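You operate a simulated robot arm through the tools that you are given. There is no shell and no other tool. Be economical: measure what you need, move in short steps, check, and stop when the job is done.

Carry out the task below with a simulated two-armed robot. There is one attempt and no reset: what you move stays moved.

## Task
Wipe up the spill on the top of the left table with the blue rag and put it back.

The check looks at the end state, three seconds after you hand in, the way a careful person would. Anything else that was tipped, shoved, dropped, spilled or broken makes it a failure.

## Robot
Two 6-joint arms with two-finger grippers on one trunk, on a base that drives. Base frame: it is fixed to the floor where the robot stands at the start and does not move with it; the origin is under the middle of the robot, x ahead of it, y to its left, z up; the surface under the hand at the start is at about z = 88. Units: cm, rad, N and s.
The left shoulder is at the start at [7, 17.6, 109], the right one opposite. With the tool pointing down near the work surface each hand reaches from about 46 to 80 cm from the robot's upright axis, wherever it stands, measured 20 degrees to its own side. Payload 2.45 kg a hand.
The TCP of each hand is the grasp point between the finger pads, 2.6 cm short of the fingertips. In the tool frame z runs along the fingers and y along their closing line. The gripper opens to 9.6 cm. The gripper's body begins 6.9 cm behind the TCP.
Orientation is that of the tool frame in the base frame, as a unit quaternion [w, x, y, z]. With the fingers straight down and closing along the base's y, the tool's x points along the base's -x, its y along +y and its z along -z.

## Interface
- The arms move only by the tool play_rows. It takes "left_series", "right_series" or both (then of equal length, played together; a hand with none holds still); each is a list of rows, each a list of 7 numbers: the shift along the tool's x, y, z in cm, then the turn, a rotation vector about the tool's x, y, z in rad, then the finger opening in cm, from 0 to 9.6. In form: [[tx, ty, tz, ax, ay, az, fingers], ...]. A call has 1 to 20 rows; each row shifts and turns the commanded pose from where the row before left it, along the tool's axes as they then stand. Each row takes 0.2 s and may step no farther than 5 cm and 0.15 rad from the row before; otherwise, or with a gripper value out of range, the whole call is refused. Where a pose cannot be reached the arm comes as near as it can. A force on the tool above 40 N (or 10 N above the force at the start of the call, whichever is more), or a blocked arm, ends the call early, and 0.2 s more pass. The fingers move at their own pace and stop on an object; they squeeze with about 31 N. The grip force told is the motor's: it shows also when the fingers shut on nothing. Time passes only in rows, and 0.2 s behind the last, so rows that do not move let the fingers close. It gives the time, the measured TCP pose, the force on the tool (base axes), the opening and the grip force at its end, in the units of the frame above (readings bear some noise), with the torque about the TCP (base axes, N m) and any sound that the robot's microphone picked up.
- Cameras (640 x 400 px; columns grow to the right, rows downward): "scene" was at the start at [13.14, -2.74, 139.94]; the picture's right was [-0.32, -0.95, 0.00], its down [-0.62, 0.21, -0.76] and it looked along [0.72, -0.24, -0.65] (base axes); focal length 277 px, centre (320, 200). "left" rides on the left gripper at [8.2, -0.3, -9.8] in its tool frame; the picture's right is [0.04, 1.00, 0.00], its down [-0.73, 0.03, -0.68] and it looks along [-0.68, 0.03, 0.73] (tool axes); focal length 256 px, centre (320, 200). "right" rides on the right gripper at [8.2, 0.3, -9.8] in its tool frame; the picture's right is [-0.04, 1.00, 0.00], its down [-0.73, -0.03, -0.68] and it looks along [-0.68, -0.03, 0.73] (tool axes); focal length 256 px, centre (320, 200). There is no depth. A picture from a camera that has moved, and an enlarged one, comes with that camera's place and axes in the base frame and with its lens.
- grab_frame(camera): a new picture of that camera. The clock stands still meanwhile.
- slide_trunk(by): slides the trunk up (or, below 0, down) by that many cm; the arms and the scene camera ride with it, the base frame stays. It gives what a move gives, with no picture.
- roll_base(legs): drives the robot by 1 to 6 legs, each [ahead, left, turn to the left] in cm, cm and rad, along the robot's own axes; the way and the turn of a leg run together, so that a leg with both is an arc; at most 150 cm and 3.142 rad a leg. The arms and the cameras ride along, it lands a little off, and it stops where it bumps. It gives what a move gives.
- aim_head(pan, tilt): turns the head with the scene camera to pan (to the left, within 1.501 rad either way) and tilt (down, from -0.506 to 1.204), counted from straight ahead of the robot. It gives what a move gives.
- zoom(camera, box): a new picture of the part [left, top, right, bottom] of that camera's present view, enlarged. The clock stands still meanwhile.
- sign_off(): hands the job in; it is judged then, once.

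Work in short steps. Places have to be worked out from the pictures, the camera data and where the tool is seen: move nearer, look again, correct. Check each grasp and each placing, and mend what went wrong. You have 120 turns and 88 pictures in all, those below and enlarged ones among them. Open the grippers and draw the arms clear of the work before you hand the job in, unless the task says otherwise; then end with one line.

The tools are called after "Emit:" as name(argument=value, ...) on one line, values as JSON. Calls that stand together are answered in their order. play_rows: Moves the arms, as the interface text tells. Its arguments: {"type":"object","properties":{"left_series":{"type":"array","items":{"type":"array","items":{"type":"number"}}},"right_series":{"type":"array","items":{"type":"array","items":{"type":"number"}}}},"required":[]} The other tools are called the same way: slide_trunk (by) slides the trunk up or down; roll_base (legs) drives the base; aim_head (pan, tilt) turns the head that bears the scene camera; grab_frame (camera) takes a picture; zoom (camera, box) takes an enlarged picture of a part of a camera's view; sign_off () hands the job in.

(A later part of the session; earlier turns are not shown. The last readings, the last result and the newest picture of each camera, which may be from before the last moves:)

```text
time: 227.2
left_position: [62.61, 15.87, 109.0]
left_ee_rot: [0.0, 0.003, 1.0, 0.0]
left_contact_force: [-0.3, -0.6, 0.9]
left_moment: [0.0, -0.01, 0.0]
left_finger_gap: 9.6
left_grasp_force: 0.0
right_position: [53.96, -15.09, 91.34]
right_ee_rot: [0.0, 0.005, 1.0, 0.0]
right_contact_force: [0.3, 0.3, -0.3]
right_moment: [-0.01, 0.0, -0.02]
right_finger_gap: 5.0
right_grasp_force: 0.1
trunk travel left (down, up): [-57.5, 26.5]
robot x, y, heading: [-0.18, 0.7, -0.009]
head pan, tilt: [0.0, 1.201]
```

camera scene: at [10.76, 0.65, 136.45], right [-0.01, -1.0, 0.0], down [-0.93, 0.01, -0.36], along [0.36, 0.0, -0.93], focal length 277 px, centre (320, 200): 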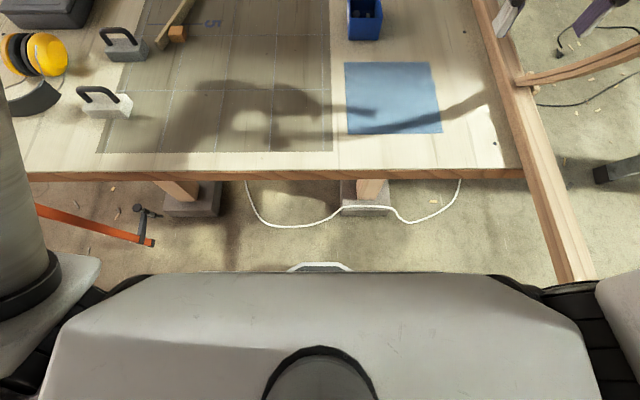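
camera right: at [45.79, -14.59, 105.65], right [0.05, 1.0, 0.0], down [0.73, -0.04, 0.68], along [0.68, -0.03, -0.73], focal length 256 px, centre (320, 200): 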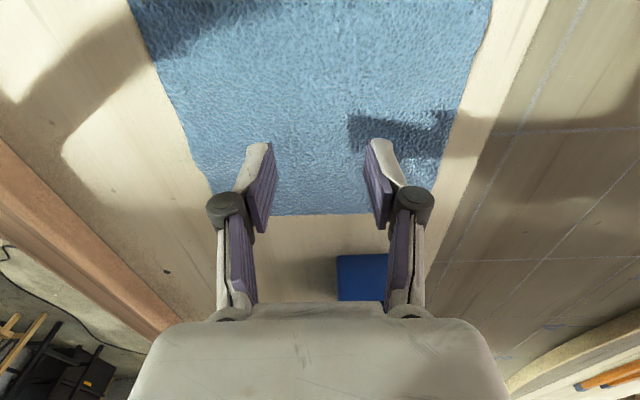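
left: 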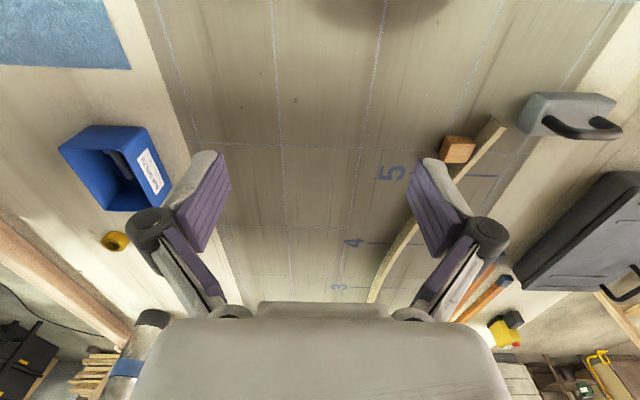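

No contact yet; I lower in small steps on.

Emit:
play_rows(right_series=[[0, 0, 0.3, 0, 0, 0, 5], [0, 0, 0.3, 0, 0, 0, 5], [0, 0, 0.2, 0, 0, 0, 5], [0, 0, 0.2, 0, 0, 0, 5], [0, 0, 0, 0, 0, 0, 5]])

```text
time: 228.4
left_position: [62.61, 15.89, 108.99]
left_ee_rot: [0.0, 0.004, 1.0, 0.0]
left_contact_force: [0.0, 1.0, -0.1]
left_moment: [0.01, -0.01, 0.0]
left_finger_gap: 9.64
left_grasp_force: 0.0
right_position: [53.99, -15.08, 90.65]
right_ee_rot: [0.001, 0.005, 1.0, 0.0]
right_contact_force: [1.6, 0.1, 13.1]
right_moment: [0.02, -0.04, 0.02]
right_finger_gap: 4.95
right_grasp_force: 0.0
trunk travel left (down, up): [-57.5, 26.5]
robot x, y, heading: [0.02, 1.14, -0.008]
head pan, tilt: [0.0, 1.201]
```

Contact at 13 N (tips at about z 88.05). I close the fingers to gather the cloth.

Emit:
play_rows(right_series=[[0, 0, 0, 0, 0, 0, 3.5], [0, 0, 0, 0, 0, 0, 2], [0, 0, 0, 0, 0, 0, 0.5], [0, 0, 0, 0, 0, 0, 0], [0, 0, 0, 0, 0, 0, 0]])

Emit:
play_rows(right_series=[[0, 0, -1, 0, 0, 0, 0], [0, 0, -2, 0, 0, 0, 0], [0, 0, -2, 0, 0, 0, 0], [0, 0, 0, 0, 0, 0, 0]])

Emit:
grab_frame(camera="right")

```text
time: 229.6
left_position: [62.38, 15.93, 109.3]
left_ee_rot: [0.002, 0.004, 1.0, 0.0]
left_contact_force: [-0.6, -0.3, 0.2]
left_moment: [0.01, 0.01, 0.0]
left_finger_gap: 9.61
left_grasp_force: 0.2
right_position: [53.69, -15.11, 90.63]
right_ee_rot: [0.002, 0.005, 1.0, 0.0]
right_contact_force: [-2.7, -1.2, 52.1]
right_moment: [0.02, 0.13, 0.01]
right_finger_gap: 0.17
right_grasp_force: 33.5
trunk travel left (down, up): [-57.5, 26.5]
robot x, y, heading: [0.02, 0.83, -0.005]
head pan, tilt: [0.0, 1.201]
```

```text
time: 230.6
left_position: [62.74, 15.73, 109.05]
left_ee_rot: [0.0, 0.004, 1.0, 0.0]
left_contact_force: [-0.4, 0.2, -0.5]
left_moment: [0.02, -0.01, 0.0]
left_finger_gap: 9.59
left_grasp_force: 0.1
right_position: [54.07, -15.18, 95.37]
right_ee_rot: [0.0, 0.004, 1.0, 0.001]
right_contact_force: [0.4, 3.6, 1.7]
right_moment: [0.09, 0.0, 0.01]
right_finger_gap: 0.41
right_grasp_force: 28.1
trunk travel left (down, up): [-57.5, 26.5]
robot x, y, heading: [0.27, 0.64, -0.01]
head pan, tilt: [0.0, 1.201]
```

```text
27 pictures are left
camera right: at [45.9, -14.62, 105.19], right [0.05, 1.0, 0.0], down [0.73, -0.04, 0.68], along [0.68, -0.03, -0.74], focal length 256 px, centre (320, 200)
```

right: 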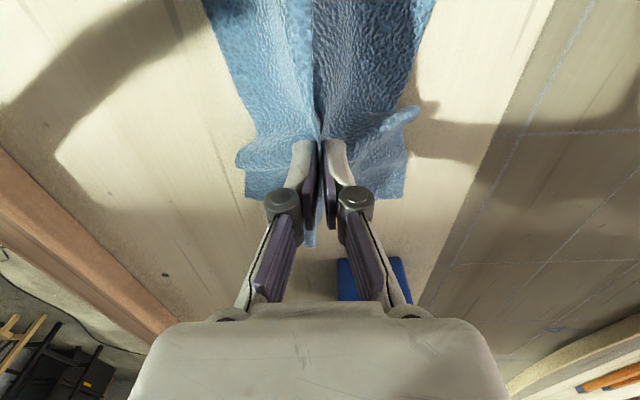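

The cloth is firmly gathered between the fingers. I lift it well clear, then shift left 16 cm and creep toward the table.

Emit:
play_rows(right_series=[[0, 0, -4, 0, 0, 0, 0], [0, 0, -4, 0, 0, 0, 0], [0, 0, -4, 0, 0, 0, 0], [0, 0, -4, 0, 0, 0, 0], [0, 0, -4, 0, 0, 0, 0], [0, 0, 0, 0, 0, 0, 0]])

Emit:
roll_base(legs=[[0, 15, 0.01]])

Emit:
roll_base(legs=[[5, 0, 0]])

Emit:
grab_frame(camera="scene")

```text
time: 232.0
left_position: [62.65, 15.72, 109.09]
left_ee_rot: [0.0, 0.005, 1.0, 0.0]
left_contact_force: [-0.1, -0.4, 0.0]
left_moment: [0.0, 0.02, 0.03]
left_finger_gap: 9.6
left_grasp_force: 0.1
right_position: [54.05, -15.15, 115.44]
right_ee_rot: [-0.001, 0.004, 1.0, 0.0]
right_contact_force: [0.0, -0.1, 0.5]
right_moment: [0.0, 0.0, -0.01]
right_finger_gap: 0.15
right_grasp_force: 28.4
trunk travel left (down, up): [-57.5, 26.5]
robot x, y, heading: [-0.14, 1.0, -0.011]
head pan, tilt: [0.0, 1.201]
```

```text
time: 233.4
left_position: [62.7, 31.52, 109.08]
left_ee_rot: [0.0, 0.0, 1.0, 0.001]
left_contact_force: [-1.0, 0.0, 0.2]
left_moment: [0.03, -0.02, 0.02]
left_finger_gap: 9.61
left_grasp_force: 0.1
right_position: [54.18, 0.34, 115.34]
right_ee_rot: [0.0, 0.0, 1.0, 0.002]
right_contact_force: [0.5, 0.7, 2.2]
right_moment: [0.02, -0.06, -0.02]
right_finger_gap: 0.05
right_grasp_force: 26.6
trunk travel left (down, up): [-57.5, 26.5]
robot x, y, heading: [-0.01, 15.89, -0.003]
head pan, tilt: [0.0, 1.201]
```

```text
time: 234.3
left_position: [67.33, 31.59, 109.21]
left_ee_rot: [0.001, 0.0, 1.0, 0.0]
left_contact_force: [-0.6, 0.1, 0.8]
left_moment: [0.0, 0.02, -0.03]
left_finger_gap: 9.63
left_grasp_force: 0.0
right_position: [58.96, 0.41, 115.42]
right_ee_rot: [0.0, -0.001, 1.0, 0.001]
right_contact_force: [-0.4, 1.3, 1.0]
right_moment: [-0.01, 0.0, -0.03]
right_finger_gap: 0.07
right_grasp_force: 31.3
trunk travel left (down, up): [-57.5, 26.5]
robot x, y, heading: [5.22, 16.16, 0.002]
head pan, tilt: [0.0, 1.201]
```

```text
26 pictures are left
camera scene: at [15.5, 15.84, 136.47], right [0.0, -1.0, 0.0], down [-0.93, 0.0, -0.36], along [0.36, 0.0, -0.93], focal length 277 px, centre (320, 200)
```

scene: 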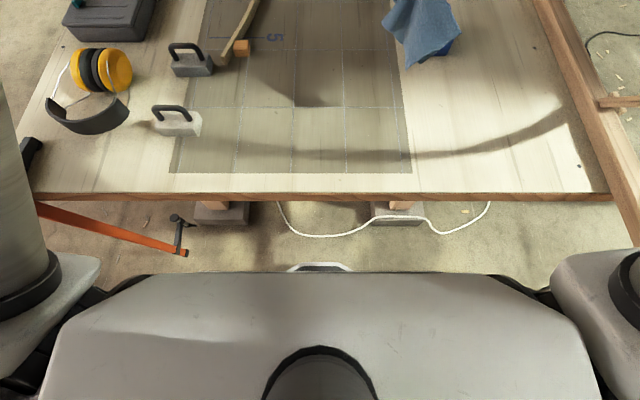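

Clear so far. I creep forward further in 4-cm steps, watching for a bump.

Emit:
roll_base(legs=[[4, 0, 0]])

Emit:
roll_base(legs=[[4, 0, 0]])

```text
time: 235.2
left_position: [71.2, 31.48, 109.33]
left_ee_rot: [0.002, -0.001, 1.0, 0.0]
left_contact_force: [-0.9, -0.4, 0.1]
left_moment: [-0.04, -0.04, 0.0]
left_finger_gap: 9.6
left_grasp_force: 0.2
right_position: [62.71, 0.43, 115.43]
right_ee_rot: [0.001, -0.001, 1.0, 0.0]
right_contact_force: [-0.5, 0.4, -0.1]
right_moment: [0.04, -0.01, 0.01]
right_finger_gap: 0.0
right_grasp_force: 28.9
trunk travel left (down, up): [-57.5, 26.5]
robot x, y, heading: [8.84, 16.14, 0.004]
head pan, tilt: [0.0, 1.201]
```

```text
time: 236.1
left_position: [75.1, 31.57, 109.3]
left_ee_rot: [0.002, 0.0, 1.0, 0.001]
left_contact_force: [0.2, 0.1, 0.2]
left_moment: [-0.02, 0.0, 0.0]
left_finger_gap: 9.6
left_grasp_force: 0.2
right_position: [66.71, 0.44, 115.5]
right_ee_rot: [0.0, -0.001, 1.0, 0.001]
right_contact_force: [-0.9, -0.4, 1.0]
right_moment: [0.0, -0.05, -0.01]
right_finger_gap: 0.0
right_grasp_force: 28.1
trunk travel left (down, up): [-57.5, 26.5]
robot x, y, heading: [12.87, 15.97, -0.0]
head pan, tilt: [0.0, 1.201]
```

The base slides under the table without a bump. The gap reads 0.0, so I check the rag is still held.

Emit:
grab_frame(camera="right")

```text
25 pictures are left
camera right: at [58.54, 0.85, 125.33], right [0.04, 1.0, 0.0], down [0.73, -0.03, 0.68], along [0.68, -0.03, -0.73], focal length 256 px, centre (320, 200)
```

right: 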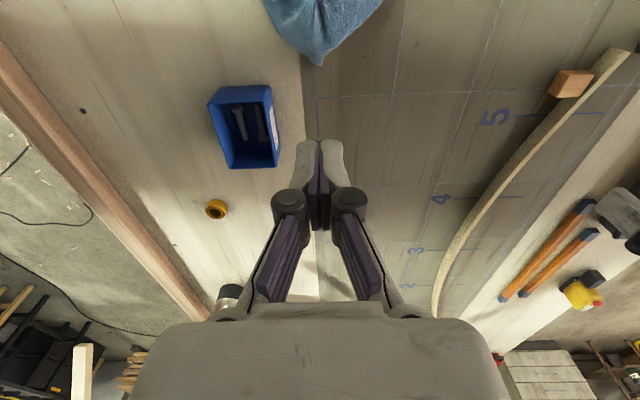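

It slipped out and fell. I look at where it lies.

Emit:
aim_head(pan=-0.15, tilt=0.95)

Emit:
grab_frame(camera="scene")

```text
time: 236.9
left_position: [75.5, 31.5, 109.1]
left_ee_rot: [0.0, 0.0, 1.0, 0.0]
left_contact_force: [0.8, 0.9, 1.4]
left_moment: [-0.01, -0.01, 0.02]
left_finger_gap: 9.6
left_grasp_force: 0.0
right_position: [67.06, 0.49, 115.3]
right_ee_rot: [-0.001, 0.0, 1.0, 0.001]
right_contact_force: [0.6, 0.3, 0.0]
right_moment: [-0.01, 0.0, 0.0]
right_finger_gap: 0.0
right_grasp_force: 28.5
trunk travel left (down, up): [-57.5, 26.5]
robot x, y, heading: [12.76, 15.99, -0.002]
head pan, tilt: [-0.15, 0.949]
```

```text
24 pictures are left
camera scene: at [25.29, 14.83, 138.05], right [-0.15, -0.99, 0.0], down [-0.81, 0.12, -0.58], along [0.57, -0.09, -0.81], focal length 277 px, centre (320, 200)
```

scene: 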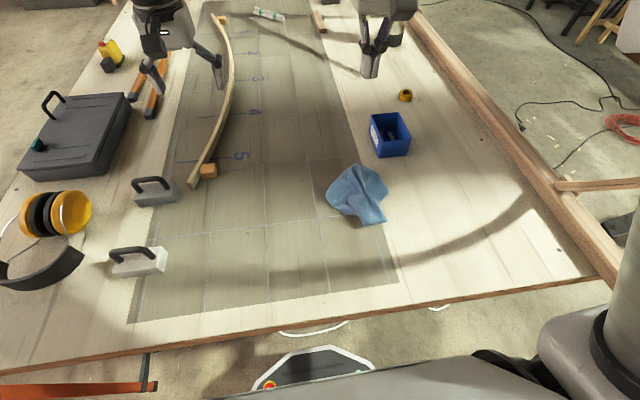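

The rag lies crumpled at about (60.5, 1), in reach, nothing disturbed. I regrasp it deeper in its bunched middle.

Emit:
play_rows(right_series=[[3.2, 0.2, 2, 0, 0, 0, 3], [3.3, 0.2, 3, 0, 0, 0, 6], [0, 0, 5, 0, 0, 0, 7], [0, 0, 5, 0, 0, 0, 7], [0, 0, 3, 0, 0, 0, 7], [0, 0, 0, 0, 0, 0, 7]])

Emit:
grab_frame(camera="right")

```text
time: 238.3
left_position: [75.3, 31.61, 109.21]
left_ee_rot: [0.0, 0.0, 1.0, 0.001]
left_contact_force: [-0.5, -0.5, 0.0]
left_moment: [-0.02, 0.02, 0.01]
left_finger_gap: 9.62
left_grasp_force: 0.0
right_position: [60.69, 0.64, 97.93]
right_ee_rot: [0.005, 0.005, 1.0, 0.01]
right_contact_force: [0.4, 0.1, 0.2]
right_moment: [-0.01, 0.0, 0.03]
right_finger_gap: 6.97
right_grasp_force: 0.0
trunk travel left (down, up): [-57.5, 26.5]
robot x, y, heading: [12.54, 16.44, -0.001]
head pan, tilt: [-0.15, 0.949]
```

```text
23 pictures are left
camera right: at [52.36, 1.01, 107.69], right [0.05, 1.0, 0.02], down [0.73, -0.05, 0.69], along [0.69, -0.02, -0.73], focal length 256 px, centre (320, 200)
```

right: 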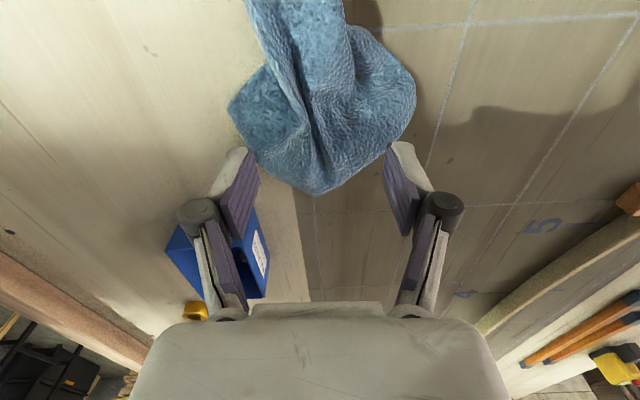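

The fingers straddle the bunched ridge. I lower to the surface and close, easing up a touch while closing.

Emit:
play_rows(right_series=[[0, 0, 3, 0, 0, 0, 7], [0, 0, 2.5, 0, 0, 0, 7], [0, 0, 1.2, 0, 0, 0, 7], [0, 0, 0.4, 0, 0, 0, 7], [0, 0, 0, 0, 0, 0, 7]])

Emit:
play_rows(right_series=[[0, 0, 0, 0, 0, 0, 4], [0, 0, -0.1, 0, 0, 0, 2], [0, 0, -0.1, 0, 0, 0, 0], [0, 0, 0, 0, 0, 0, 0], [0, 0, 0, 0, 0, 0, 0]])

Emit:
play_rows(right_series=[[0, 0, -2, 0, 0, 0, 0], [0, 0, -3, 0, 0, 0, 0], [0, 0, -3, 0, 0, 0, 0], [0, 0, 0, 0, 0, 0, 0]])

Emit:
grab_frame(camera="right")

```text
time: 239.5
left_position: [75.3, 31.59, 109.15]
left_ee_rot: [0.0, 0.0, 1.0, 0.0]
left_contact_force: [0.7, 0.1, 0.7]
left_moment: [0.04, -0.01, 0.01]
left_finger_gap: 9.62
left_grasp_force: 0.0
right_position: [60.96, 0.38, 91.21]
right_ee_rot: [0.005, 0.015, 1.0, 0.024]
right_contact_force: [-0.2, -0.1, 0.4]
right_moment: [0.0, 0.02, -0.01]
right_finger_gap: 7.03
right_grasp_force: 0.0
trunk travel left (down, up): [-57.5, 26.5]
robot x, y, heading: [12.63, 16.07, 0.002]
head pan, tilt: [-0.15, 0.949]
```

```text
time: 240.7
left_position: [75.42, 31.47, 109.18]
left_ee_rot: [0.0, 0.0, 1.0, 0.0]
left_contact_force: [0.8, -1.1, -1.1]
left_moment: [-0.03, 0.0, 0.01]
left_finger_gap: 9.58
left_grasp_force: 0.0
right_position: [60.76, 0.4, 90.82]
right_ee_rot: [0.0, 0.016, 1.0, 0.024]
right_contact_force: [-0.1, 0.1, 0.0]
right_moment: [0.0, 0.0, -0.03]
right_finger_gap: 0.14
right_grasp_force: 28.9
trunk travel left (down, up): [-57.5, 26.5]
robot x, y, heading: [12.89, 15.94, 0.0]
head pan, tilt: [-0.15, 0.949]
```

```text
time: 241.7
left_position: [75.38, 31.61, 109.15]
left_ee_rot: [0.0, 0.0, 1.0, 0.0]
left_contact_force: [-0.3, -0.3, -0.7]
left_moment: [0.0, 0.03, -0.01]
left_finger_gap: 9.59
left_grasp_force: 0.1
right_position: [60.52, 0.69, 98.67]
right_ee_rot: [0.0, 0.003, 1.0, 0.008]
right_contact_force: [-1.7, -5.0, 0.9]
right_moment: [-0.05, -0.18, 0.07]
right_finger_gap: 0.05
right_grasp_force: 26.6
trunk travel left (down, up): [-57.5, 26.5]
robot x, y, heading: [12.83, 15.71, -0.0]
head pan, tilt: [-0.15, 0.949]
```

```text
22 pictures are left
camera right: at [52.33, 1.03, 108.48], right [0.05, 1.0, 0.02], down [0.73, -0.05, 0.68], along [0.68, -0.02, -0.73], focal length 256 px, centre (320, 200)
```

right: 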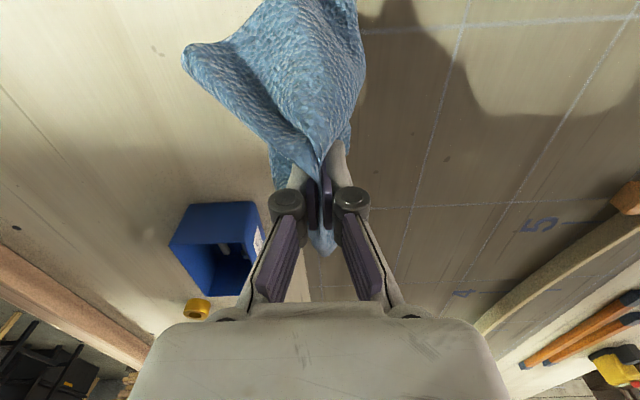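

Held again, but the grip creeps slowly. I keep it low, resting on the table, and slide it forward along y≈5, left of the blue box.

Emit:
play_rows(right_series=[[-1, 2, 3.5, 0, 0, 0, 0], [-2.5, 2.2, 3.3, 0, 0, 0, 0], [-4.5, 0.2, 0, 0, 0, 0, 0], [-4.5, 0.2, 0, 0, 0, 0, 0], [-4.5, 0.2, 0, 0, 0, 0, 0], [-4.5, 0, 0, 0, 0, 0, 0], [-4.5, 0, 0, 0, 0, 0, 0], [0, 0, 0, 0, 0, 0, 0]])

Emit:
grab_frame(camera="right")

```text
time: 243.5
left_position: [75.3, 31.51, 109.22]
left_ee_rot: [0.001, -0.001, 1.0, 0.0]
left_contact_force: [0.1, 1.2, 0.0]
left_moment: [0.0, 0.01, -0.04]
left_finger_gap: 9.59
left_grasp_force: 0.0
right_position: [87.05, 4.56, 91.74]
right_ee_rot: [0.001, 0.0, 1.0, 0.001]
right_contact_force: [-0.1, 0.6, 0.0]
right_moment: [0.0, -0.06, -0.01]
right_finger_gap: 0.41
right_grasp_force: 28.6
right hand out of reach, approached as far as the arm can: row 2
trunk travel left (down, up): [-57.5, 26.5]
robot x, y, heading: [12.64, 15.86, 0.004]
head pan, tilt: [-0.15, 0.949]
```

```text
21 pictures are left
camera right: at [78.89, 4.99, 101.55], right [0.04, 1.0, 0.0], down [0.73, -0.03, 0.68], along [0.68, -0.03, -0.73], focal length 256 px, centre (320, 200)
```

right: 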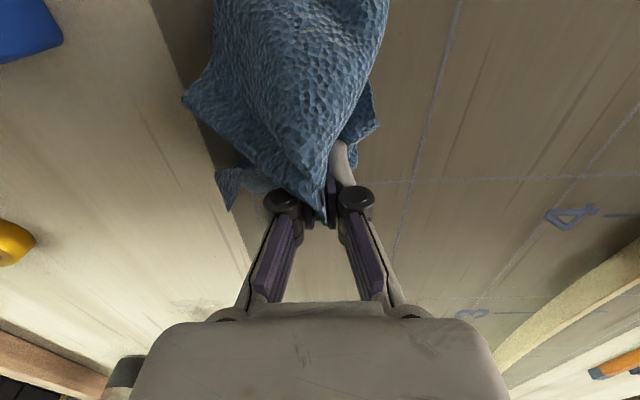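

The rag is held well now (gap 0.4 cm), and I can see the faint stain at lower left. I creep the base 5 cm further, sliding the rag along.

Emit:
roll_base(legs=[[5, 0, 0]])

Emit:
aim_head(pan=0.0, tilt=1.2)

Emit:
grab_frame(camera="scene")

```text
time: 244.4
left_position: [80.25, 31.48, 109.09]
left_ee_rot: [0.001, 0.0, 1.0, 0.0]
left_contact_force: [-0.3, 0.6, 0.1]
left_moment: [-0.01, 0.02, 0.01]
left_finger_gap: 9.62
left_grasp_force: 0.0
right_position: [92.02, 4.57, 91.65]
right_ee_rot: [0.0, -0.001, 1.0, 0.0]
right_contact_force: [-0.7, 0.2, 0.9]
right_moment: [0.02, 0.0, -0.04]
right_finger_gap: 0.41
right_grasp_force: 28.1
trunk travel left (down, up): [-57.5, 26.5]
robot x, y, heading: [17.75, 16.26, 0.003]
head pan, tilt: [-0.15, 0.949]
```

```text
time: 245.2
left_position: [80.35, 31.6, 109.13]
left_ee_rot: [0.0, 0.001, 1.0, 0.0]
left_contact_force: [0.3, 0.3, 0.0]
left_moment: [0.0, -0.03, 0.03]
left_finger_gap: 9.61
left_grasp_force: 0.1
right_position: [92.07, 4.67, 91.64]
right_ee_rot: [0.0, -0.001, 1.0, 0.0]
right_contact_force: [-0.6, -0.1, -0.6]
right_moment: [0.02, -0.04, 0.02]
right_finger_gap: 0.04
right_grasp_force: 26.4
trunk travel left (down, up): [-57.5, 26.5]
robot x, y, heading: [18.1, 15.76, 0.002]
head pan, tilt: [0.0, 1.201]
```

```text
20 pictures are left
camera scene: at [28.57, 15.91, 136.45], right [0.0, -1.0, 0.0], down [-0.93, 0.0, -0.36], along [0.36, 0.0, -0.93], focal length 277 px, centre (320, 200)
```

scene: 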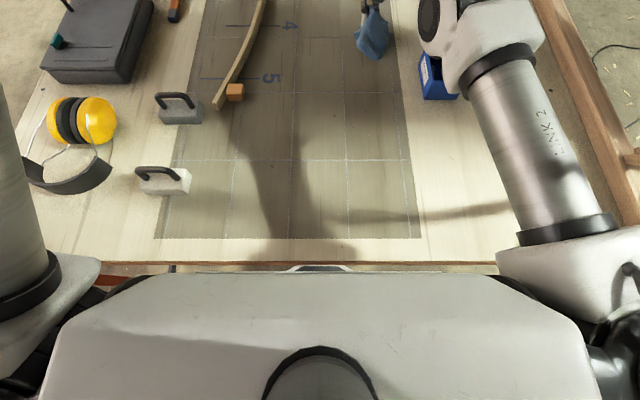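

Still clear by about 2 cm at the torso, and the rag is with the fingers. I creep 4 cm more.

Emit:
roll_base(legs=[[4, 0, 0]])

Emit:
grab_frame(camera="right")

```text
time: 246.0
left_position: [84.13, 31.51, 109.2]
left_ee_rot: [0.0, 0.0, 1.0, 0.0]
left_contact_force: [0.1, -0.3, -0.1]
left_moment: [0.0, -0.02, 0.0]
left_finger_gap: 9.58
left_grasp_force: 0.1
right_position: [95.86, 4.67, 91.75]
right_ee_rot: [0.001, -0.001, 1.0, 0.001]
right_contact_force: [1.0, -0.4, -0.4]
right_moment: [0.03, -0.02, -0.05]
right_finger_gap: 0.09
right_grasp_force: 28.9
trunk travel left (down, up): [-57.5, 26.5]
robot x, y, heading: [21.73, 15.82, -0.004]
head pan, tilt: [0.0, 1.201]
```

```text
19 pictures are left
camera right: at [87.76, 5.03, 101.61], right [0.04, 1.0, 0.0], down [0.73, -0.03, 0.68], along [0.68, -0.03, -0.73], focal length 256 px, centre (320, 200)
```

right: 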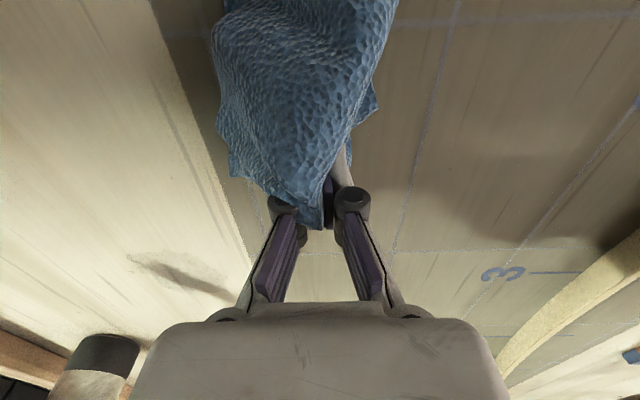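

The stain is plainly visible, about x 106–115, y -13…-5; no bump. I tilt the tool forward 0.45 rad while sliding the rag over onto the stain.

Emit:
play_rows(right_series=[[-2.2, -2.2, 0, 0, -0.15, 0, 0], [-2.18, -2.2, 0.33, 0, -0.15, 0, 0], [-2.1, -2.2, 0.65, 0, -0.15, 0, 0], [-1.98, -2.2, 0.96, 0, 0, 0, 0], [-1.98, -2.2, 0.96, 0, 0, 0, 0], [0, 0, 0, 0, 0, 0, 0]])

```text
time: 247.4
left_position: [84.18, 31.62, 109.23]
left_ee_rot: [0.002, 0.0, 1.0, 0.0]
left_contact_force: [-0.4, 0.6, 0.7]
left_moment: [0.01, -0.04, 0.01]
left_finger_gap: 9.62
left_grasp_force: 0.1
right_position: [106.62, -6.38, 91.69]
right_ee_rot: [0.224, 0.0, 0.975, 0.0]
right_contact_force: [-0.4, 1.1, 0.1]
right_moment: [0.01, 0.0, -0.03]
right_finger_gap: 0.3
right_grasp_force: 28.2
right hand out of reach, approached as far as the arm can: row 5
trunk travel left (down, up): [-57.5, 26.5]
robot x, y, heading: [21.8, 16.04, -0.004]
head pan, tilt: [0.0, 1.201]
```

Near the reach limit at x 106.6. I look at how the rag lies relative to the stain.

Emit:
grab_frame(camera="right")

Emit:
aim_head(pan=-0.25, tilt=0.5)

Emit:
zoom(camera="scene", box=[200, 100, 440, 250])

```text
18 pictures are left
camera right: at [94.97, -6.06, 97.09], right [0.04, 1.0, 0.02], down [0.36, -0.03, 0.93], along [0.93, -0.03, -0.36], focal length 256 px, centre (320, 200)
```

right: 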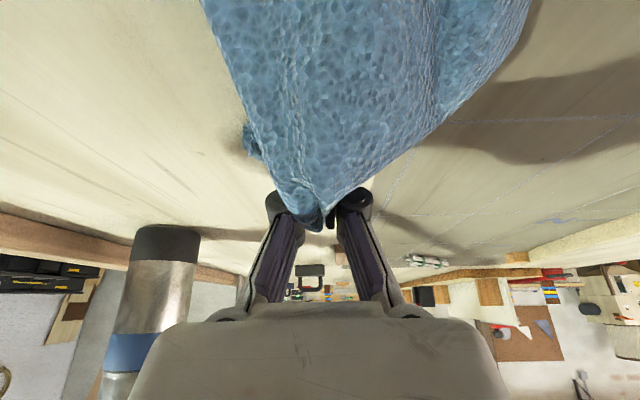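

```text
time: 248.5
left_position: [84.29, 31.58, 109.26]
left_ee_rot: [0.0, 0.0, 1.0, 0.0]
left_contact_force: [0.4, 0.3, 0.6]
left_moment: [-0.01, -0.02, 0.02]
left_finger_gap: 9.57
left_grasp_force: 0.0
right_position: [106.72, -6.45, 91.62]
right_ee_rot: [0.223, 0.0, 0.975, 0.001]
right_contact_force: [-0.9, 1.2, 1.9]
right_moment: [-0.02, -0.11, -0.01]
right_finger_gap: 0.06
right_grasp_force: 27.6
trunk travel left (down, up): [-57.5, 26.5]
robot x, y, heading: [21.81, 15.98, 0.004]
head pan, tilt: [-0.25, 0.499]
```

```text
2.67 times, centred on (320, 175) of scene
camera zoom: at [35.73, 13.66, 141.81], right [-0.25, -0.97, 0.0], down [-0.46, 0.12, -0.88], along [0.85, -0.22, -0.48], focal length 740 px, centre (320, 267)
```

zoom: 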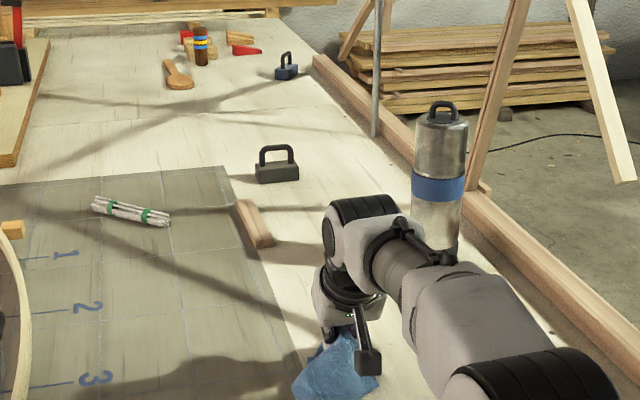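

I creep the base 4 cm more so the rag goes over the stain.

Emit:
roll_base(legs=[[4, 0, 0]])

```text
time: 249.4
left_position: [88.22, 31.57, 109.19]
left_ee_rot: [0.001, 0.0, 1.0, -0.001]
left_contact_force: [0.0, 0.5, 0.1]
left_moment: [0.0, -0.01, 0.03]
left_finger_gap: 9.59
left_grasp_force: 0.0
right_position: [110.56, -6.4, 91.8]
right_ee_rot: [0.224, 0.0, 0.975, 0.0]
right_contact_force: [0.4, 0.4, -0.6]
right_moment: [-0.02, 0.05, -0.03]
right_finger_gap: 0.33
right_grasp_force: 27.8
trunk travel left (down, up): [-57.5, 26.5]
robot x, y, heading: [25.73, 16.05, 0.002]
head pan, tilt: [-0.25, 0.499]
```

No bump. Three more centimetres.

Emit:
roll_base(legs=[[3, 0, 0]])

```text
time: 250.2
left_position: [90.98, 31.56, 109.37]
left_ee_rot: [0.002, 0.0, 1.0, 0.0]
left_contact_force: [-0.3, 0.5, 1.1]
left_moment: [0.0, -0.03, -0.01]
left_finger_gap: 9.6
left_grasp_force: 0.1
right_position: [113.43, -6.41, 91.88]
right_ee_rot: [0.225, 0.0, 0.974, 0.0]
right_contact_force: [-0.2, -0.8, -0.9]
right_moment: [0.02, 0.03, 0.0]
right_finger_gap: 0.38
right_grasp_force: 28.0
trunk travel left (down, up): [-57.5, 26.5]
robot x, y, heading: [28.45, 16.07, -0.001]
head pan, tilt: [-0.25, 0.499]
```

The base has room. Now I press down gently to feel the contact.

Emit:
play_rows(right_series=[[0.13, 0, 0.27, 0, 0, 0, 0], [0.13, 0, 0.27, 0, 0, 0, 0], [0.09, 0, 0.18, 0, 0, 0, 0], [0, 0, 0, 0, 0, 0, 0]])

```text
time: 251.2
left_position: [91.02, 31.61, 109.35]
left_ee_rot: [0.001, 0.001, 1.0, 0.0]
left_contact_force: [0.8, -0.4, 0.6]
left_moment: [0.02, 0.0, -0.02]
left_finger_gap: 9.6
left_grasp_force: 0.0
right_position: [113.69, -6.42, 90.9]
right_ee_rot: [0.225, -0.001, 0.974, 0.001]
right_contact_force: [1.5, 0.4, 3.6]
right_moment: [0.01, 0.07, -0.02]
right_finger_gap: 0.46
right_grasp_force: 28.8
trunk travel left (down, up): [-57.5, 26.5]
robot x, y, heading: [28.93, 16.08, -0.001]
head pan, tilt: [-0.25, 0.499]
```

Light contact (3.6 N). I wipe: back, over, forward, over, back.

Emit:
play_rows(right_series=[[2.25, 0, -1.09, 0, 0, 0, 0], [2.25, 0, -1.09, 0, 0, 0, 0], [2.25, 0, -1.09, 0, 0, 0, 0], [2.25, 0, -1.09, 0, 0, 0, 0], [0, -2.5, 0, 0, 0, 0, 0], [-2.25, 0, 1.09, 0, 0, 0, 0], [-2.25, 0, 1.09, 0, 0, 0, 0], [-2.25, 0, 1.09, 0, 0, 0, 0], [-2.25, 0, 1.09, 0, 0, 0, 0], [0, -2.5, 0, 0, 0, 0, 0], [2.25, 0, -1.09, 0, 0, 0, 0], [2.25, 0, -1.09, 0, 0, 0, 0], [2.25, 0, -1.09, 0, 0, 0, 0], [2.25, 0, -1.09, 0, 0, 0, 0], [0, 0, 0, 0, 0, 0, 0]])

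Emit:
grab_frame(camera="right")

```text
time: 254.4
left_position: [91.06, 31.62, 109.26]
left_ee_rot: [0.001, 0.0, 1.0, 0.001]
left_contact_force: [0.1, 0.0, -1.0]
left_moment: [0.0, 0.0, 0.03]
left_finger_gap: 9.59
left_grasp_force: 0.0
right_position: [103.52, -11.53, 90.92]
right_ee_rot: [0.223, 0.0, 0.975, 0.001]
right_contact_force: [0.1, -0.9, 2.2]
right_moment: [0.03, 0.08, 0.0]
right_finger_gap: 0.39
right_grasp_force: 29.1
trunk travel left (down, up): [-57.5, 26.5]
robot x, y, heading: [28.78, 15.71, -0.0]
head pan, tilt: [-0.25, 0.499]
```

```text
16 pictures are left
camera right: at [91.94, -11.11, 96.22], right [0.04, 1.0, 0.02], down [0.36, -0.03, 0.93], along [0.93, -0.03, -0.37], focal length 256 px, centre (320, 200)
```

right: 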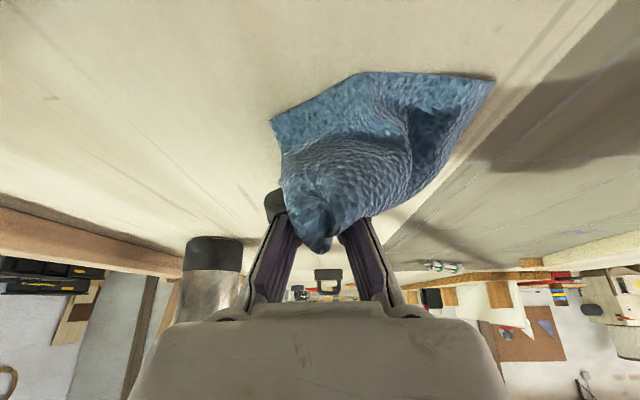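

I check the stain from the scene camera.

Emit:
aim_head(pan=-0.25, tilt=0.6)

Emit:
zoom(camera="scene", box=[260, 120, 420, 220])

```text
time: 255.1
left_position: [91.17, 31.62, 109.4]
left_ee_rot: [0.001, 0.0, 1.0, 0.0]
left_contact_force: [0.1, 0.0, -0.5]
left_moment: [0.01, -0.03, 0.06]
left_finger_gap: 9.6
left_grasp_force: 0.1
right_position: [103.63, -11.53, 91.03]
right_ee_rot: [0.224, 0.0, 0.975, 0.001]
right_contact_force: [1.7, 0.7, -1.4]
right_moment: [0.09, 0.07, 0.05]
right_finger_gap: 0.44
right_grasp_force: 26.3
trunk travel left (down, up): [-57.5, 26.5]
robot x, y, heading: [28.56, 16.38, -0.0]
head pan, tilt: [-0.25, 0.6]
```

```text
4.00 times, centred on (340, 170) of scene
camera zoom: at [42.36, 13.74, 140.92], right [-0.25, -0.97, 0.0], down [-0.55, 0.14, -0.83], along [0.8, -0.2, -0.56], focal length 1110 px, centre (240, 320)
```

zoom: 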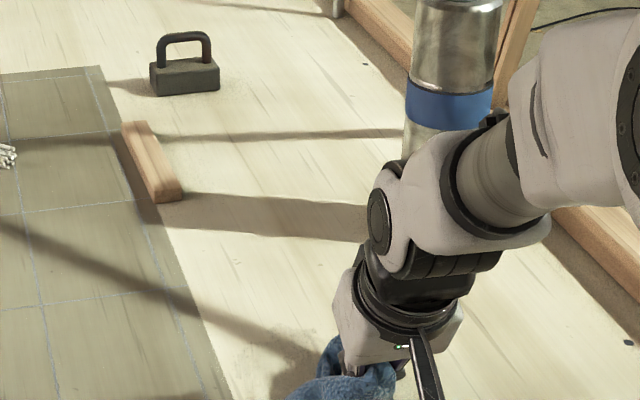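

Looks clean, but the shadow tip overlays it. I do a second pass with crosswise strokes for full coverage.

Emit:
play_rows(right_series=[[-2.25, -1, 1.14, 0, 0, 0, 0], [0, 4, 0, 0, 0, 0, 0], [0, 4, 0, 0, 0, 0, 0], [-2.25, 0, 1.09, 0, 0, 0, 0], [0, -4, 0, 0, 0, 0, 0], [0, -4, 0, 0, 0, 0, 0], [-2.25, 0, 1.09, 0, 0, 0, 0], [0, 4, 0, 0, 0, 0, 0], [0, 4, 0, 0, 0, 0, 0], [-2.25, 0, 1.09, 0, 0, 0, 0], [0, -4, 0, 0, 0, 0, 0], [0, -4, 0, 0, 0, 0, 0], [-2, 0, 0.97, 0, 0, 0, 0], [0, 4, 0, 0, 0, 0, 0], [0, 4, 0, 0, 0, 0, 0], [2.25, 0, -1.09, 0, 0, 0, 0], [0, 0, 0, 0, 0, 0, 0]])

```text
time: 258.7
left_position: [91.05, 31.56, 109.24]
left_ee_rot: [0.001, 0.0, 1.0, 0.0]
left_contact_force: [0.5, 0.2, 0.0]
left_moment: [-0.02, -0.03, -0.01]
left_finger_gap: 9.59
left_grasp_force: 0.0
right_position: [113.31, -4.31, 90.87]
right_ee_rot: [0.222, 0.0, 0.975, 0.0]
right_contact_force: [-2.9, 0.5, 6.5]
right_moment: [0.05, -0.08, 0.03]
right_finger_gap: 0.45
right_grasp_force: 28.6
right hand out of reach, approached as far as the arm can: row 13, 16
trunk travel left (down, up): [-57.5, 26.5]
robot x, y, heading: [28.63, 15.74, 0.003]
head pan, tilt: [-0.25, 0.6]
```

Both passes done. I slide the rag back toward (98, 5), upright the tool, and look at the wiped place.

Emit:
play_rows(right_series=[[2.05, 1.9, -1.5, 0, 0, 0, 0], [2.25, 1.9, -1.09, 0, 0, 0, 0], [2.25, 1.9, -1.09, 0, 0, 0, 0], [2.25, 1.9, -1.09, 0, 0, 0, 0], [2.25, 1.9, -1.09, 0, 0, 0, 0], [2.25, 0, -1.09, 0, 0.15, 0, 0], [0, 0, 0, 0, 0.15, 0, 0], [0, 0, 0, 0, 0.15, 0, 0], [0, 0, 0, 0, 0, 0, 0]])

Emit:
grab_frame(camera="right")

Emit:
zoom(camera="scene", box=[280, 160, 376, 220])

```text
time: 260.7
left_position: [91.09, 31.39, 109.2]
left_ee_rot: [0.001, 0.0, 1.0, -0.001]
left_contact_force: [-1.1, 0.4, -0.5]
left_moment: [-0.04, 0.0, 0.03]
left_finger_gap: 9.58
left_grasp_force: 0.1
right_position: [104.57, 5.09, 92.83]
right_ee_rot: [0.037, -0.01, 0.999, 0.001]
right_contact_force: [-0.1, -0.8, 1.9]
right_moment: [0.04, 0.01, 0.01]
right_finger_gap: 0.33
right_grasp_force: 28.7
right hand out of reach, approached as far as the arm can: row 1, 2, 3, 4, 5, 7, 8
trunk travel left (down, up): [-57.5, 26.5]
robot x, y, heading: [28.54, 16.07, -0.001]
head pan, tilt: [-0.25, 0.6]
```

```text
14 pictures are left
camera right: at [95.64, 5.34, 101.96], right [0.02, 1.0, 0.0], down [0.68, -0.02, 0.73], along [0.73, -0.01, -0.68], focal length 256 px, centre (320, 200)
```

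right: 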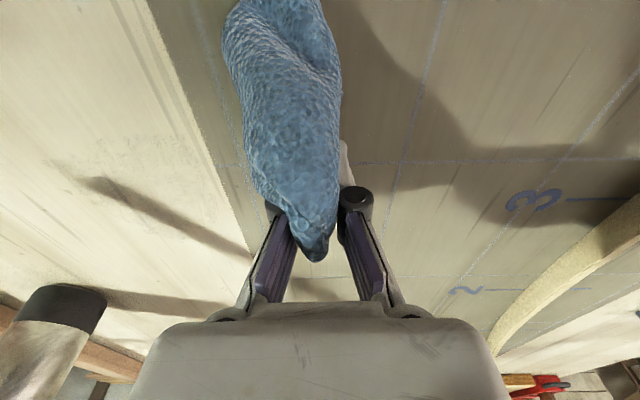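

```text
6.67 times, centred on (328, 190) of scene
camera zoom: at [42.38, 13.75, 140.91], right [-0.25, -0.97, 0.0], down [-0.55, 0.14, -0.83], along [0.8, -0.2, -0.56], focal length 1849 px, centre (267, 267)
```

zoom: 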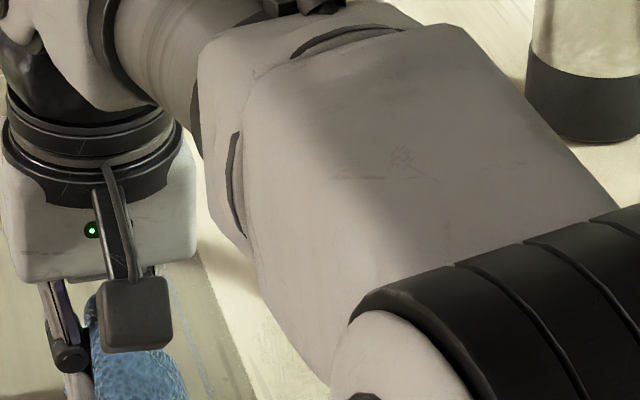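

I zoom into the wrist view around the wiped place.

Emit:
zoom(camera="right", box=[20, 110, 260, 260])

```text
2.67 times, centred on (140, 185) of right
camera zoom: at [95.64, 5.34, 101.96], right [0.02, 1.0, 0.0], down [0.68, -0.02, 0.73], along [0.73, -0.01, -0.68], focal length 683 px, centre (800, 240)
```

zoom: 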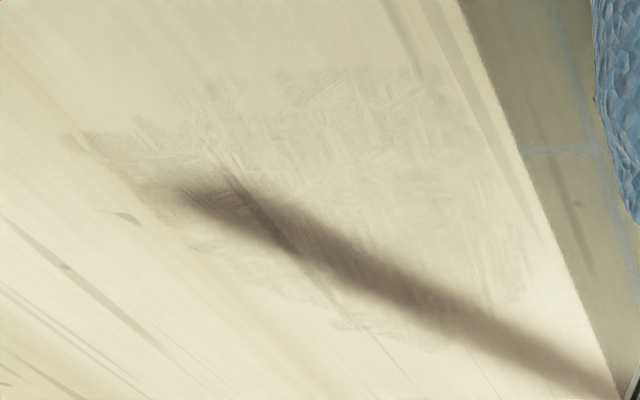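

The stain is fainter but a smeared film remains over about x 104–116, y -14…-3. More wiping is needed, denser and firmer. I tilt again and bring the rag to its near corner.

Emit:
play_rows(right_series=[[0, -2.5, 0, 0, -0.13, 0, 0], [0, -2.5, 0, 0, -0.13, 0, 0], [0, -2.5, 0, 0, -0.12, 0, 0], [0, 0, 0, 0, 0, 0, 0]])

```text
time: 261.7
left_position: [91.29, 31.66, 109.1]
left_ee_rot: [0.001, 0.0, 1.0, 0.001]
left_contact_force: [0.5, -0.7, -0.1]
left_moment: [-0.04, -0.02, -0.03]
left_finger_gap: 9.61
left_grasp_force: 0.0
right_position: [104.7, -2.5, 92.71]
right_ee_rot: [0.226, -0.01, 0.974, 0.003]
right_contact_force: [-1.2, 0.8, 1.4]
right_moment: [-0.03, 0.02, 0.0]
right_finger_gap: 0.27
right_grasp_force: 28.5
trunk travel left (down, up): [-57.5, 26.5]
robot x, y, heading: [28.24, 15.89, 0.003]
head pan, tilt: [-0.25, 0.6]
```

I press to about z 90.7 and do dense crosswise strokes, 1 cm apart.

Emit:
play_rows(right_series=[[0.45, 0, 0.9, 0, 0, 0, 0], [0.43, 0, 0.9, 0, 0, 0, 0], [0, -3.7, 0, 0, 0, 0, 0], [0, -3.7, 0, 0, 0, 0, 0], [0, -3.7, 0, 0, 0, 0, 0], [-1.08, 0, 0.53, 0, 0, 0, 0], [0, 3.7, 0, 0, 0, 0, 0], [0, 3.7, 0, 0, 0, 0, 0], [0, 3.7, 0, 0, 0, 0, 0], [-1.08, 0, 0.53, 0, 0, 0, 0], [0, -3.7, 0, 0, 0, 0, 0], [0, -3.7, 0, 0, 0, 0, 0], [0, -3.7, 0, 0, 0, 0, 0], [-1.08, 0, 0.53, 0, 0, 0, 0], [0, 3.7, 0, 0, 0, 0, 0], [0, 3.7, 0, 0, 0, 0, 0], [0, 3.7, 0, 0, 0, 0, 0], [-1.08, 0, 0.53, 0, 0, 0, 0]])

Emit:
play_rows(right_series=[[0, -3.7, 0, 0, 0, 0, 0], [0, -3.7, 0, 0, 0, 0, 0], [0, -3.7, 0, 0, 0, 0, 0], [-1.08, 0, 0.53, 0, 0, 0, 0], [0, 3.7, 0, 0, 0, 0, 0], [0, 3.7, 0, 0, 0, 0, 0], [0, 3.7, 0, 0, 0, 0, 0], [-1.08, 0, 0.53, 0, 0, 0, 0], [0, -3.7, 0, 0, 0, 0, 0], [0, -3.7, 0, 0, 0, 0, 0], [0, -3.7, 0, 0, 0, 0, 0], [-1.08, 0, 0.53, 0, 0, 0, 0], [0, 3.7, 0, 0, 0, 0, 0], [0, 3.7, 0, 0, 0, 0, 0], [0, 3.7, 0, 0, 0, 0, 0]])

```text
time: 265.5
left_position: [91.14, 31.43, 109.19]
left_ee_rot: [0.002, 0.001, 1.0, 0.0]
left_contact_force: [0.0, 0.5, -0.2]
left_moment: [0.06, -0.02, 0.0]
left_finger_gap: 9.6
left_grasp_force: 0.0
right_position: [109.48, -2.27, 90.78]
right_ee_rot: [0.227, -0.01, 0.974, 0.003]
right_contact_force: [-0.4, -0.2, 4.0]
right_moment: [-0.01, 0.09, 0.01]
right_finger_gap: 0.09
right_grasp_force: 26.8
trunk travel left (down, up): [-57.5, 26.5]
robot x, y, heading: [28.87, 15.94, 0.002]
head pan, tilt: [-0.25, 0.6]
```

```text
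time: 268.7
left_position: [91.11, 31.64, 109.24]
left_ee_rot: [0.0, 0.0, 1.0, 0.0]
left_contact_force: [0.4, 0.5, 0.1]
left_moment: [-0.03, 0.03, 0.02]
left_finger_gap: 9.6
left_grasp_force: 0.0
right_position: [113.13, -2.06, 90.87]
right_ee_rot: [0.226, -0.009, 0.974, 0.002]
right_contact_force: [2.0, -1.0, 4.4]
right_moment: [0.01, 0.33, 0.05]
right_finger_gap: 0.33
right_grasp_force: 27.1
trunk travel left (down, up): [-57.5, 26.5]
robot x, y, heading: [28.54, 16.05, 0.002]
head pan, tilt: [-0.25, 0.6]
```

Now lengthwise strokes, 1.2 cm apart, across the whole patch.

Emit:
play_rows(right_series=[[-0.7, -1.2, 0.34, 0, 0, 0, 0], [4.3, 0, -2.1, 0, 0, 0, 0], [4.3, 0, -2.1, 0, 0, 0, 0], [0, -1.2, 0, 0, 0, 0, 0], [-4.3, 0, 2.1, 0, 0, 0, 0], [-4.3, 0, 2.1, 0, 0, 0, 0], [0, -1.2, 0, 0, 0, 0, 0], [4.3, 0, -2.1, 0, 0, 0, 0], [4.3, 0, -2.1, 0, 0, 0, 0], [0, -1.2, 0, 0, 0, 0, 0], [-4.3, 0, 2.1, 0, 0, 0, 0], [-4.3, 0, 2.1, 0, 0, 0, 0], [0, -1.2, 0, 0, 0, 0, 0], [4.3, 0, -2.1, 0, 0, 0, 0], [4.3, 0, -2.1, 0, 0, 0, 0], [0, -1.2, 0, 0, 0, 0, 0], [-4.3, 0, 2.1, 0, 0, 0, 0], [-4.3, 0, 2.1, 0, 0, 0, 0]])

Emit:
play_rows(right_series=[[0, -1.2, 0, 0, 0, 0, 0], [4.3, 0, -2.1, 0, 0, 0, 0], [4.3, 0, -2.1, 0, 0, 0, 0], [0, -1.2, 0, 0, 0, 0, 0], [-4.3, 0, 2.1, 0, 0, 0, 0], [-4.3, 0, 2.1, 0, 0, 0, 0], [0, -1.2, 0, 0, 0, 0, 0], [4.3, 0, -2.1, 0, 0, 0, 0], [4.3, 0, -2.1, 0, 0, 0, 0], [0, -1.2, 0, 0, 0, 0, 0], [-4.3, 0, 2.1, 0, 0, 0, 0], [-4.3, 0, 2.1, 0, 0, 0, 0], [0, 0, 0, 0, 0, 0, 0]])

```text
time: 270.1
left_position: [90.98, 31.52, 109.16]
left_ee_rot: [0.0, 0.0, 1.0, 0.0]
left_contact_force: [-0.5, 0.0, -0.8]
left_moment: [0.04, 0.06, -0.02]
left_finger_gap: 9.6
left_grasp_force: 0.1
right_position: [112.03, -4.82, 90.82]
right_ee_rot: [0.214, -0.01, 0.977, 0.001]
right_contact_force: [1.4, 4.5, 4.5]
right_moment: [-0.13, 0.27, -0.09]
right_finger_gap: 0.19
right_grasp_force: 26.6
right hand out of reach, approached as far as the arm can: row 1
trunk travel left (down, up): [-57.5, 26.5]
robot x, y, heading: [28.74, 15.91, -0.001]
head pan, tilt: [-0.25, 0.6]
stopped in row 7 (right hand): the force on the tool passed its limit at 177 N (the readings are from after the stop); the commanded pose is now the measured one
```

```text
time: 272.9
left_position: [90.85, 31.46, 109.38]
left_ee_rot: [0.002, 0.001, 1.0, 0.0]
left_contact_force: [-0.6, -1.4, 0.2]
left_moment: [0.04, -0.03, -0.04]
left_finger_gap: 9.62
left_grasp_force: 0.2
right_position: [112.06, -9.6, 90.87]
right_ee_rot: [0.215, -0.009, 0.977, 0.002]
right_contact_force: [1.7, -2.9, 15.2]
right_moment: [0.23, 0.56, 0.13]
right_finger_gap: 0.1
right_grasp_force: 27.9
trunk travel left (down, up): [-57.5, 26.5]
robot x, y, heading: [28.78, 16.0, 0.003]
head pan, tilt: [-0.25, 0.6]
```

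A force spike stopped one call in the middle; the rest went through. I slide aside, lift slightly and look.

Emit:
play_rows(right_series=[[1.5, 2.8, -1.5, 0, 0, 0, 0], [2, 2.8, -1, 0, 0, 0, 0], [2, 2.8, -1, 0, 0, 0, 0], [2, 2.8, -1, 0, 0, 0, 0], [0, 2.8, 0, 0, 0.15, 0, 0], [0, 0, 0, 0, 0.15, 0, 0], [0, 0, 0, 0, 0.1, 0, 0], [0, 0, 0, 0, 0, 0, 0]])

Emit:
zoom(camera="right", box=[20, 110, 260, 260])

```text
time: 274.7
left_position: [91.14, 31.4, 109.07]
left_ee_rot: [0.0, 0.0, 1.0, 0.0]
left_contact_force: [-0.3, -0.7, 0.1]
left_moment: [0.02, -0.03, -0.04]
left_finger_gap: 9.61
left_grasp_force: 0.1
right_position: [103.2, 4.14, 91.13]
right_ee_rot: [0.011, -0.009, 1.0, 0.0]
right_contact_force: [-0.9, -1.2, 2.1]
right_moment: [-0.05, -0.04, 0.03]
right_finger_gap: 0.06
right_grasp_force: 28.4
trunk travel left (down, up): [-57.5, 26.5]
robot x, y, heading: [28.78, 15.9, -0.002]
head pan, tilt: [-0.25, 0.6]
```

```text
2.67 times, centred on (140, 185) of right
camera zoom: at [94.87, 4.44, 100.83], right [0.02, 1.0, 0.0], down [0.72, -0.02, 0.7], along [0.7, -0.01, -0.72], focal length 683 px, centre (800, 240)
```

zoom: 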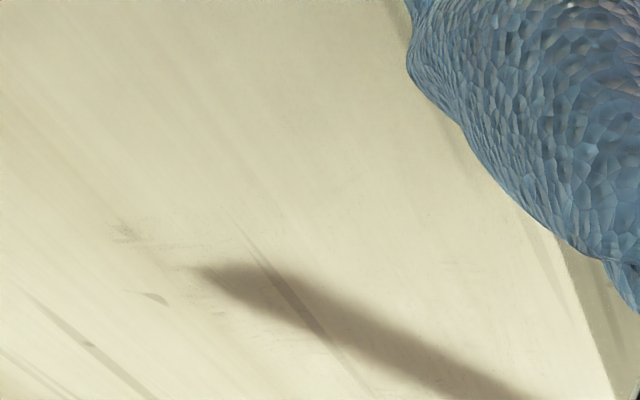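

Nearly gone; a trace remains at x 106–110, y about -13. One more pass over that side.

Emit:
play_rows(right_series=[[0, -3.8, -0.2, 0, -0.13, 0, 0], [0, -3.8, 0, 0, -0.14, 0, 0], [0, -3.8, 0, 0, -0.14, 0, 0], [0.1, -3.6, 0.4, 0, 0, 0, 0], [-2.75, 0, 1.2, 0, 0, 0, 0], [-2.75, 0, 1.2, 0, 0, 0, 0], [-2.75, 0, 1.2, 0, 0, 0, 0], [0, -1, 0, 0, 0, 0, 0], [2.75, 0, -1.2, 0, 0, 0, 0], [2.75, 0, -1.2, 0, 0, 0, 0], [2.75, 0, -1.2, 0, 0, 0, 0], [0, -1, 0, 0, 0, 0, 0], [-2.75, 0, 1.2, 0, 0, 0, 0], [-2.75, 0, 1.2, 0, 0, 0, 0], [-2.75, 0, 1.2, 0, 0, 0, 0], [0, -1, 0, 0, 0, 0, 0], [2.75, 0, -1.2, 0, 0, 0, 0], [2.75, 0, -1.2, 0, 0, 0, 0], [2.75, 0, -1.2, 0, 0, 0, 0]])

```text
time: 278.7
left_position: [91.12, 31.52, 109.13]
left_ee_rot: [0.001, -0.001, 1.0, 0.0]
left_contact_force: [-0.7, 0.2, -0.2]
left_moment: [0.01, -0.04, -0.01]
left_finger_gap: 9.61
left_grasp_force: 0.0
right_position: [103.57, -14.03, 91.14]
right_ee_rot: [0.215, -0.01, 0.977, 0.002]
right_contact_force: [0.1, 0.0, 0.9]
right_moment: [0.03, 0.0, -0.03]
right_finger_gap: 0.2
right_grasp_force: 29.1
trunk travel left (down, up): [-57.5, 26.5]
robot x, y, heading: [28.54, 16.05, 0.002]
head pan, tilt: [-0.25, 0.6]
```

Contact was light; I press 0.35 cm lower and repeat coming back over it.

Emit:
play_rows(right_series=[[0.15, 0, 0.32, 0, 0, 0, 0], [-2.75, 0, 1.2, 0, 0, 0, 0], [-2.75, 0, 1.2, 0, 0, 0, 0], [-2.75, 0, 1.2, 0, 0, 0, 0], [0, 1, 0, 0, 0, 0, 0], [2.75, 0, -1.2, 0, 0, 0, 0], [2.75, 0, -1.2, 0, 0, 0, 0], [2.75, 0, -1.2, 0, 0, 0, 0], [0, 1, 0, 0, 0, 0, 0], [-2.75, 0, 1.2, 0, 0, 0, 0], [-2.75, 0, 1.2, 0, 0, 0, 0], [-3.0, 0, 1.3, 0, 0, 0, 0], [0, 3, 0, 0, 0, 0, 0], [0, 3, 0, 0, 0, 0, 0], [0, 3, 0, 0, 0, 0, 0], [0, 0, 0, 0, 0, 0, 0]])

Emit:
play_rows(right_series=[[1.5, 2.2, -1.3, 0, 0, 0, 0], [2.5, 2, -1.1, 0, 0, 0, 0], [2.5, 2, -1.1, 0, 0.14, 0, 0], [2.5, 0, -0.8, 0, 0.14, 0, 0], [0, 0, 0, 0, 0.13, 0, 0], [0, 0, 0, 0, 0, 0, 0]])

Emit:
zoom(camera="right", box=[20, 130, 260, 280])

```text
time: 282.1
left_position: [91.26, 31.36, 109.16]
left_ee_rot: [0.001, 0.0, 1.0, 0.0]
left_contact_force: [0.2, 0.6, 0.0]
left_moment: [0.04, -0.02, 0.03]
left_finger_gap: 9.62
left_grasp_force: 0.0
right_position: [112.78, -2.74, 90.77]
right_ee_rot: [0.216, -0.009, 0.976, 0.002]
right_contact_force: [-2.0, -1.9, 5.4]
right_moment: [-0.02, 0.07, 0.0]
right_finger_gap: 0.45
right_grasp_force: 29.6
trunk travel left (down, up): [-57.5, 26.5]
robot x, y, heading: [28.89, 15.85, 0.003]
head pan, tilt: [-0.25, 0.6]
```

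```text
time: 283.5
left_position: [91.2, 31.48, 109.08]
left_ee_rot: [-0.001, 0.001, 1.0, 0.0]
left_contact_force: [-0.3, -0.1, 0.0]
left_moment: [-0.02, -0.01, 0.01]
left_finger_gap: 9.6
left_grasp_force: 0.0
right_position: [102.64, 3.48, 91.31]
right_ee_rot: [0.011, -0.009, 1.0, 0.001]
right_contact_force: [-0.3, 3.1, -0.9]
right_moment: [0.08, 0.04, -0.02]
right_finger_gap: 0.45
right_grasp_force: 39.2
trunk travel left (down, up): [-57.5, 26.5]
robot x, y, heading: [28.71, 15.95, -0.002]
head pan, tilt: [-0.25, 0.6]
```

```text
2.67 times, centred on (140, 205) of right
camera zoom: at [94.23, 3.63, 101.06], right [0.02, 1.0, 0.0], down [0.72, -0.02, 0.7], along [0.7, -0.01, -0.72], focal length 683 px, centre (800, 187)
```

zoom: 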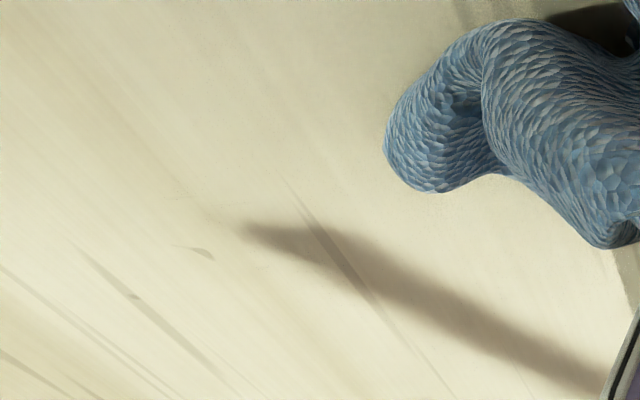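

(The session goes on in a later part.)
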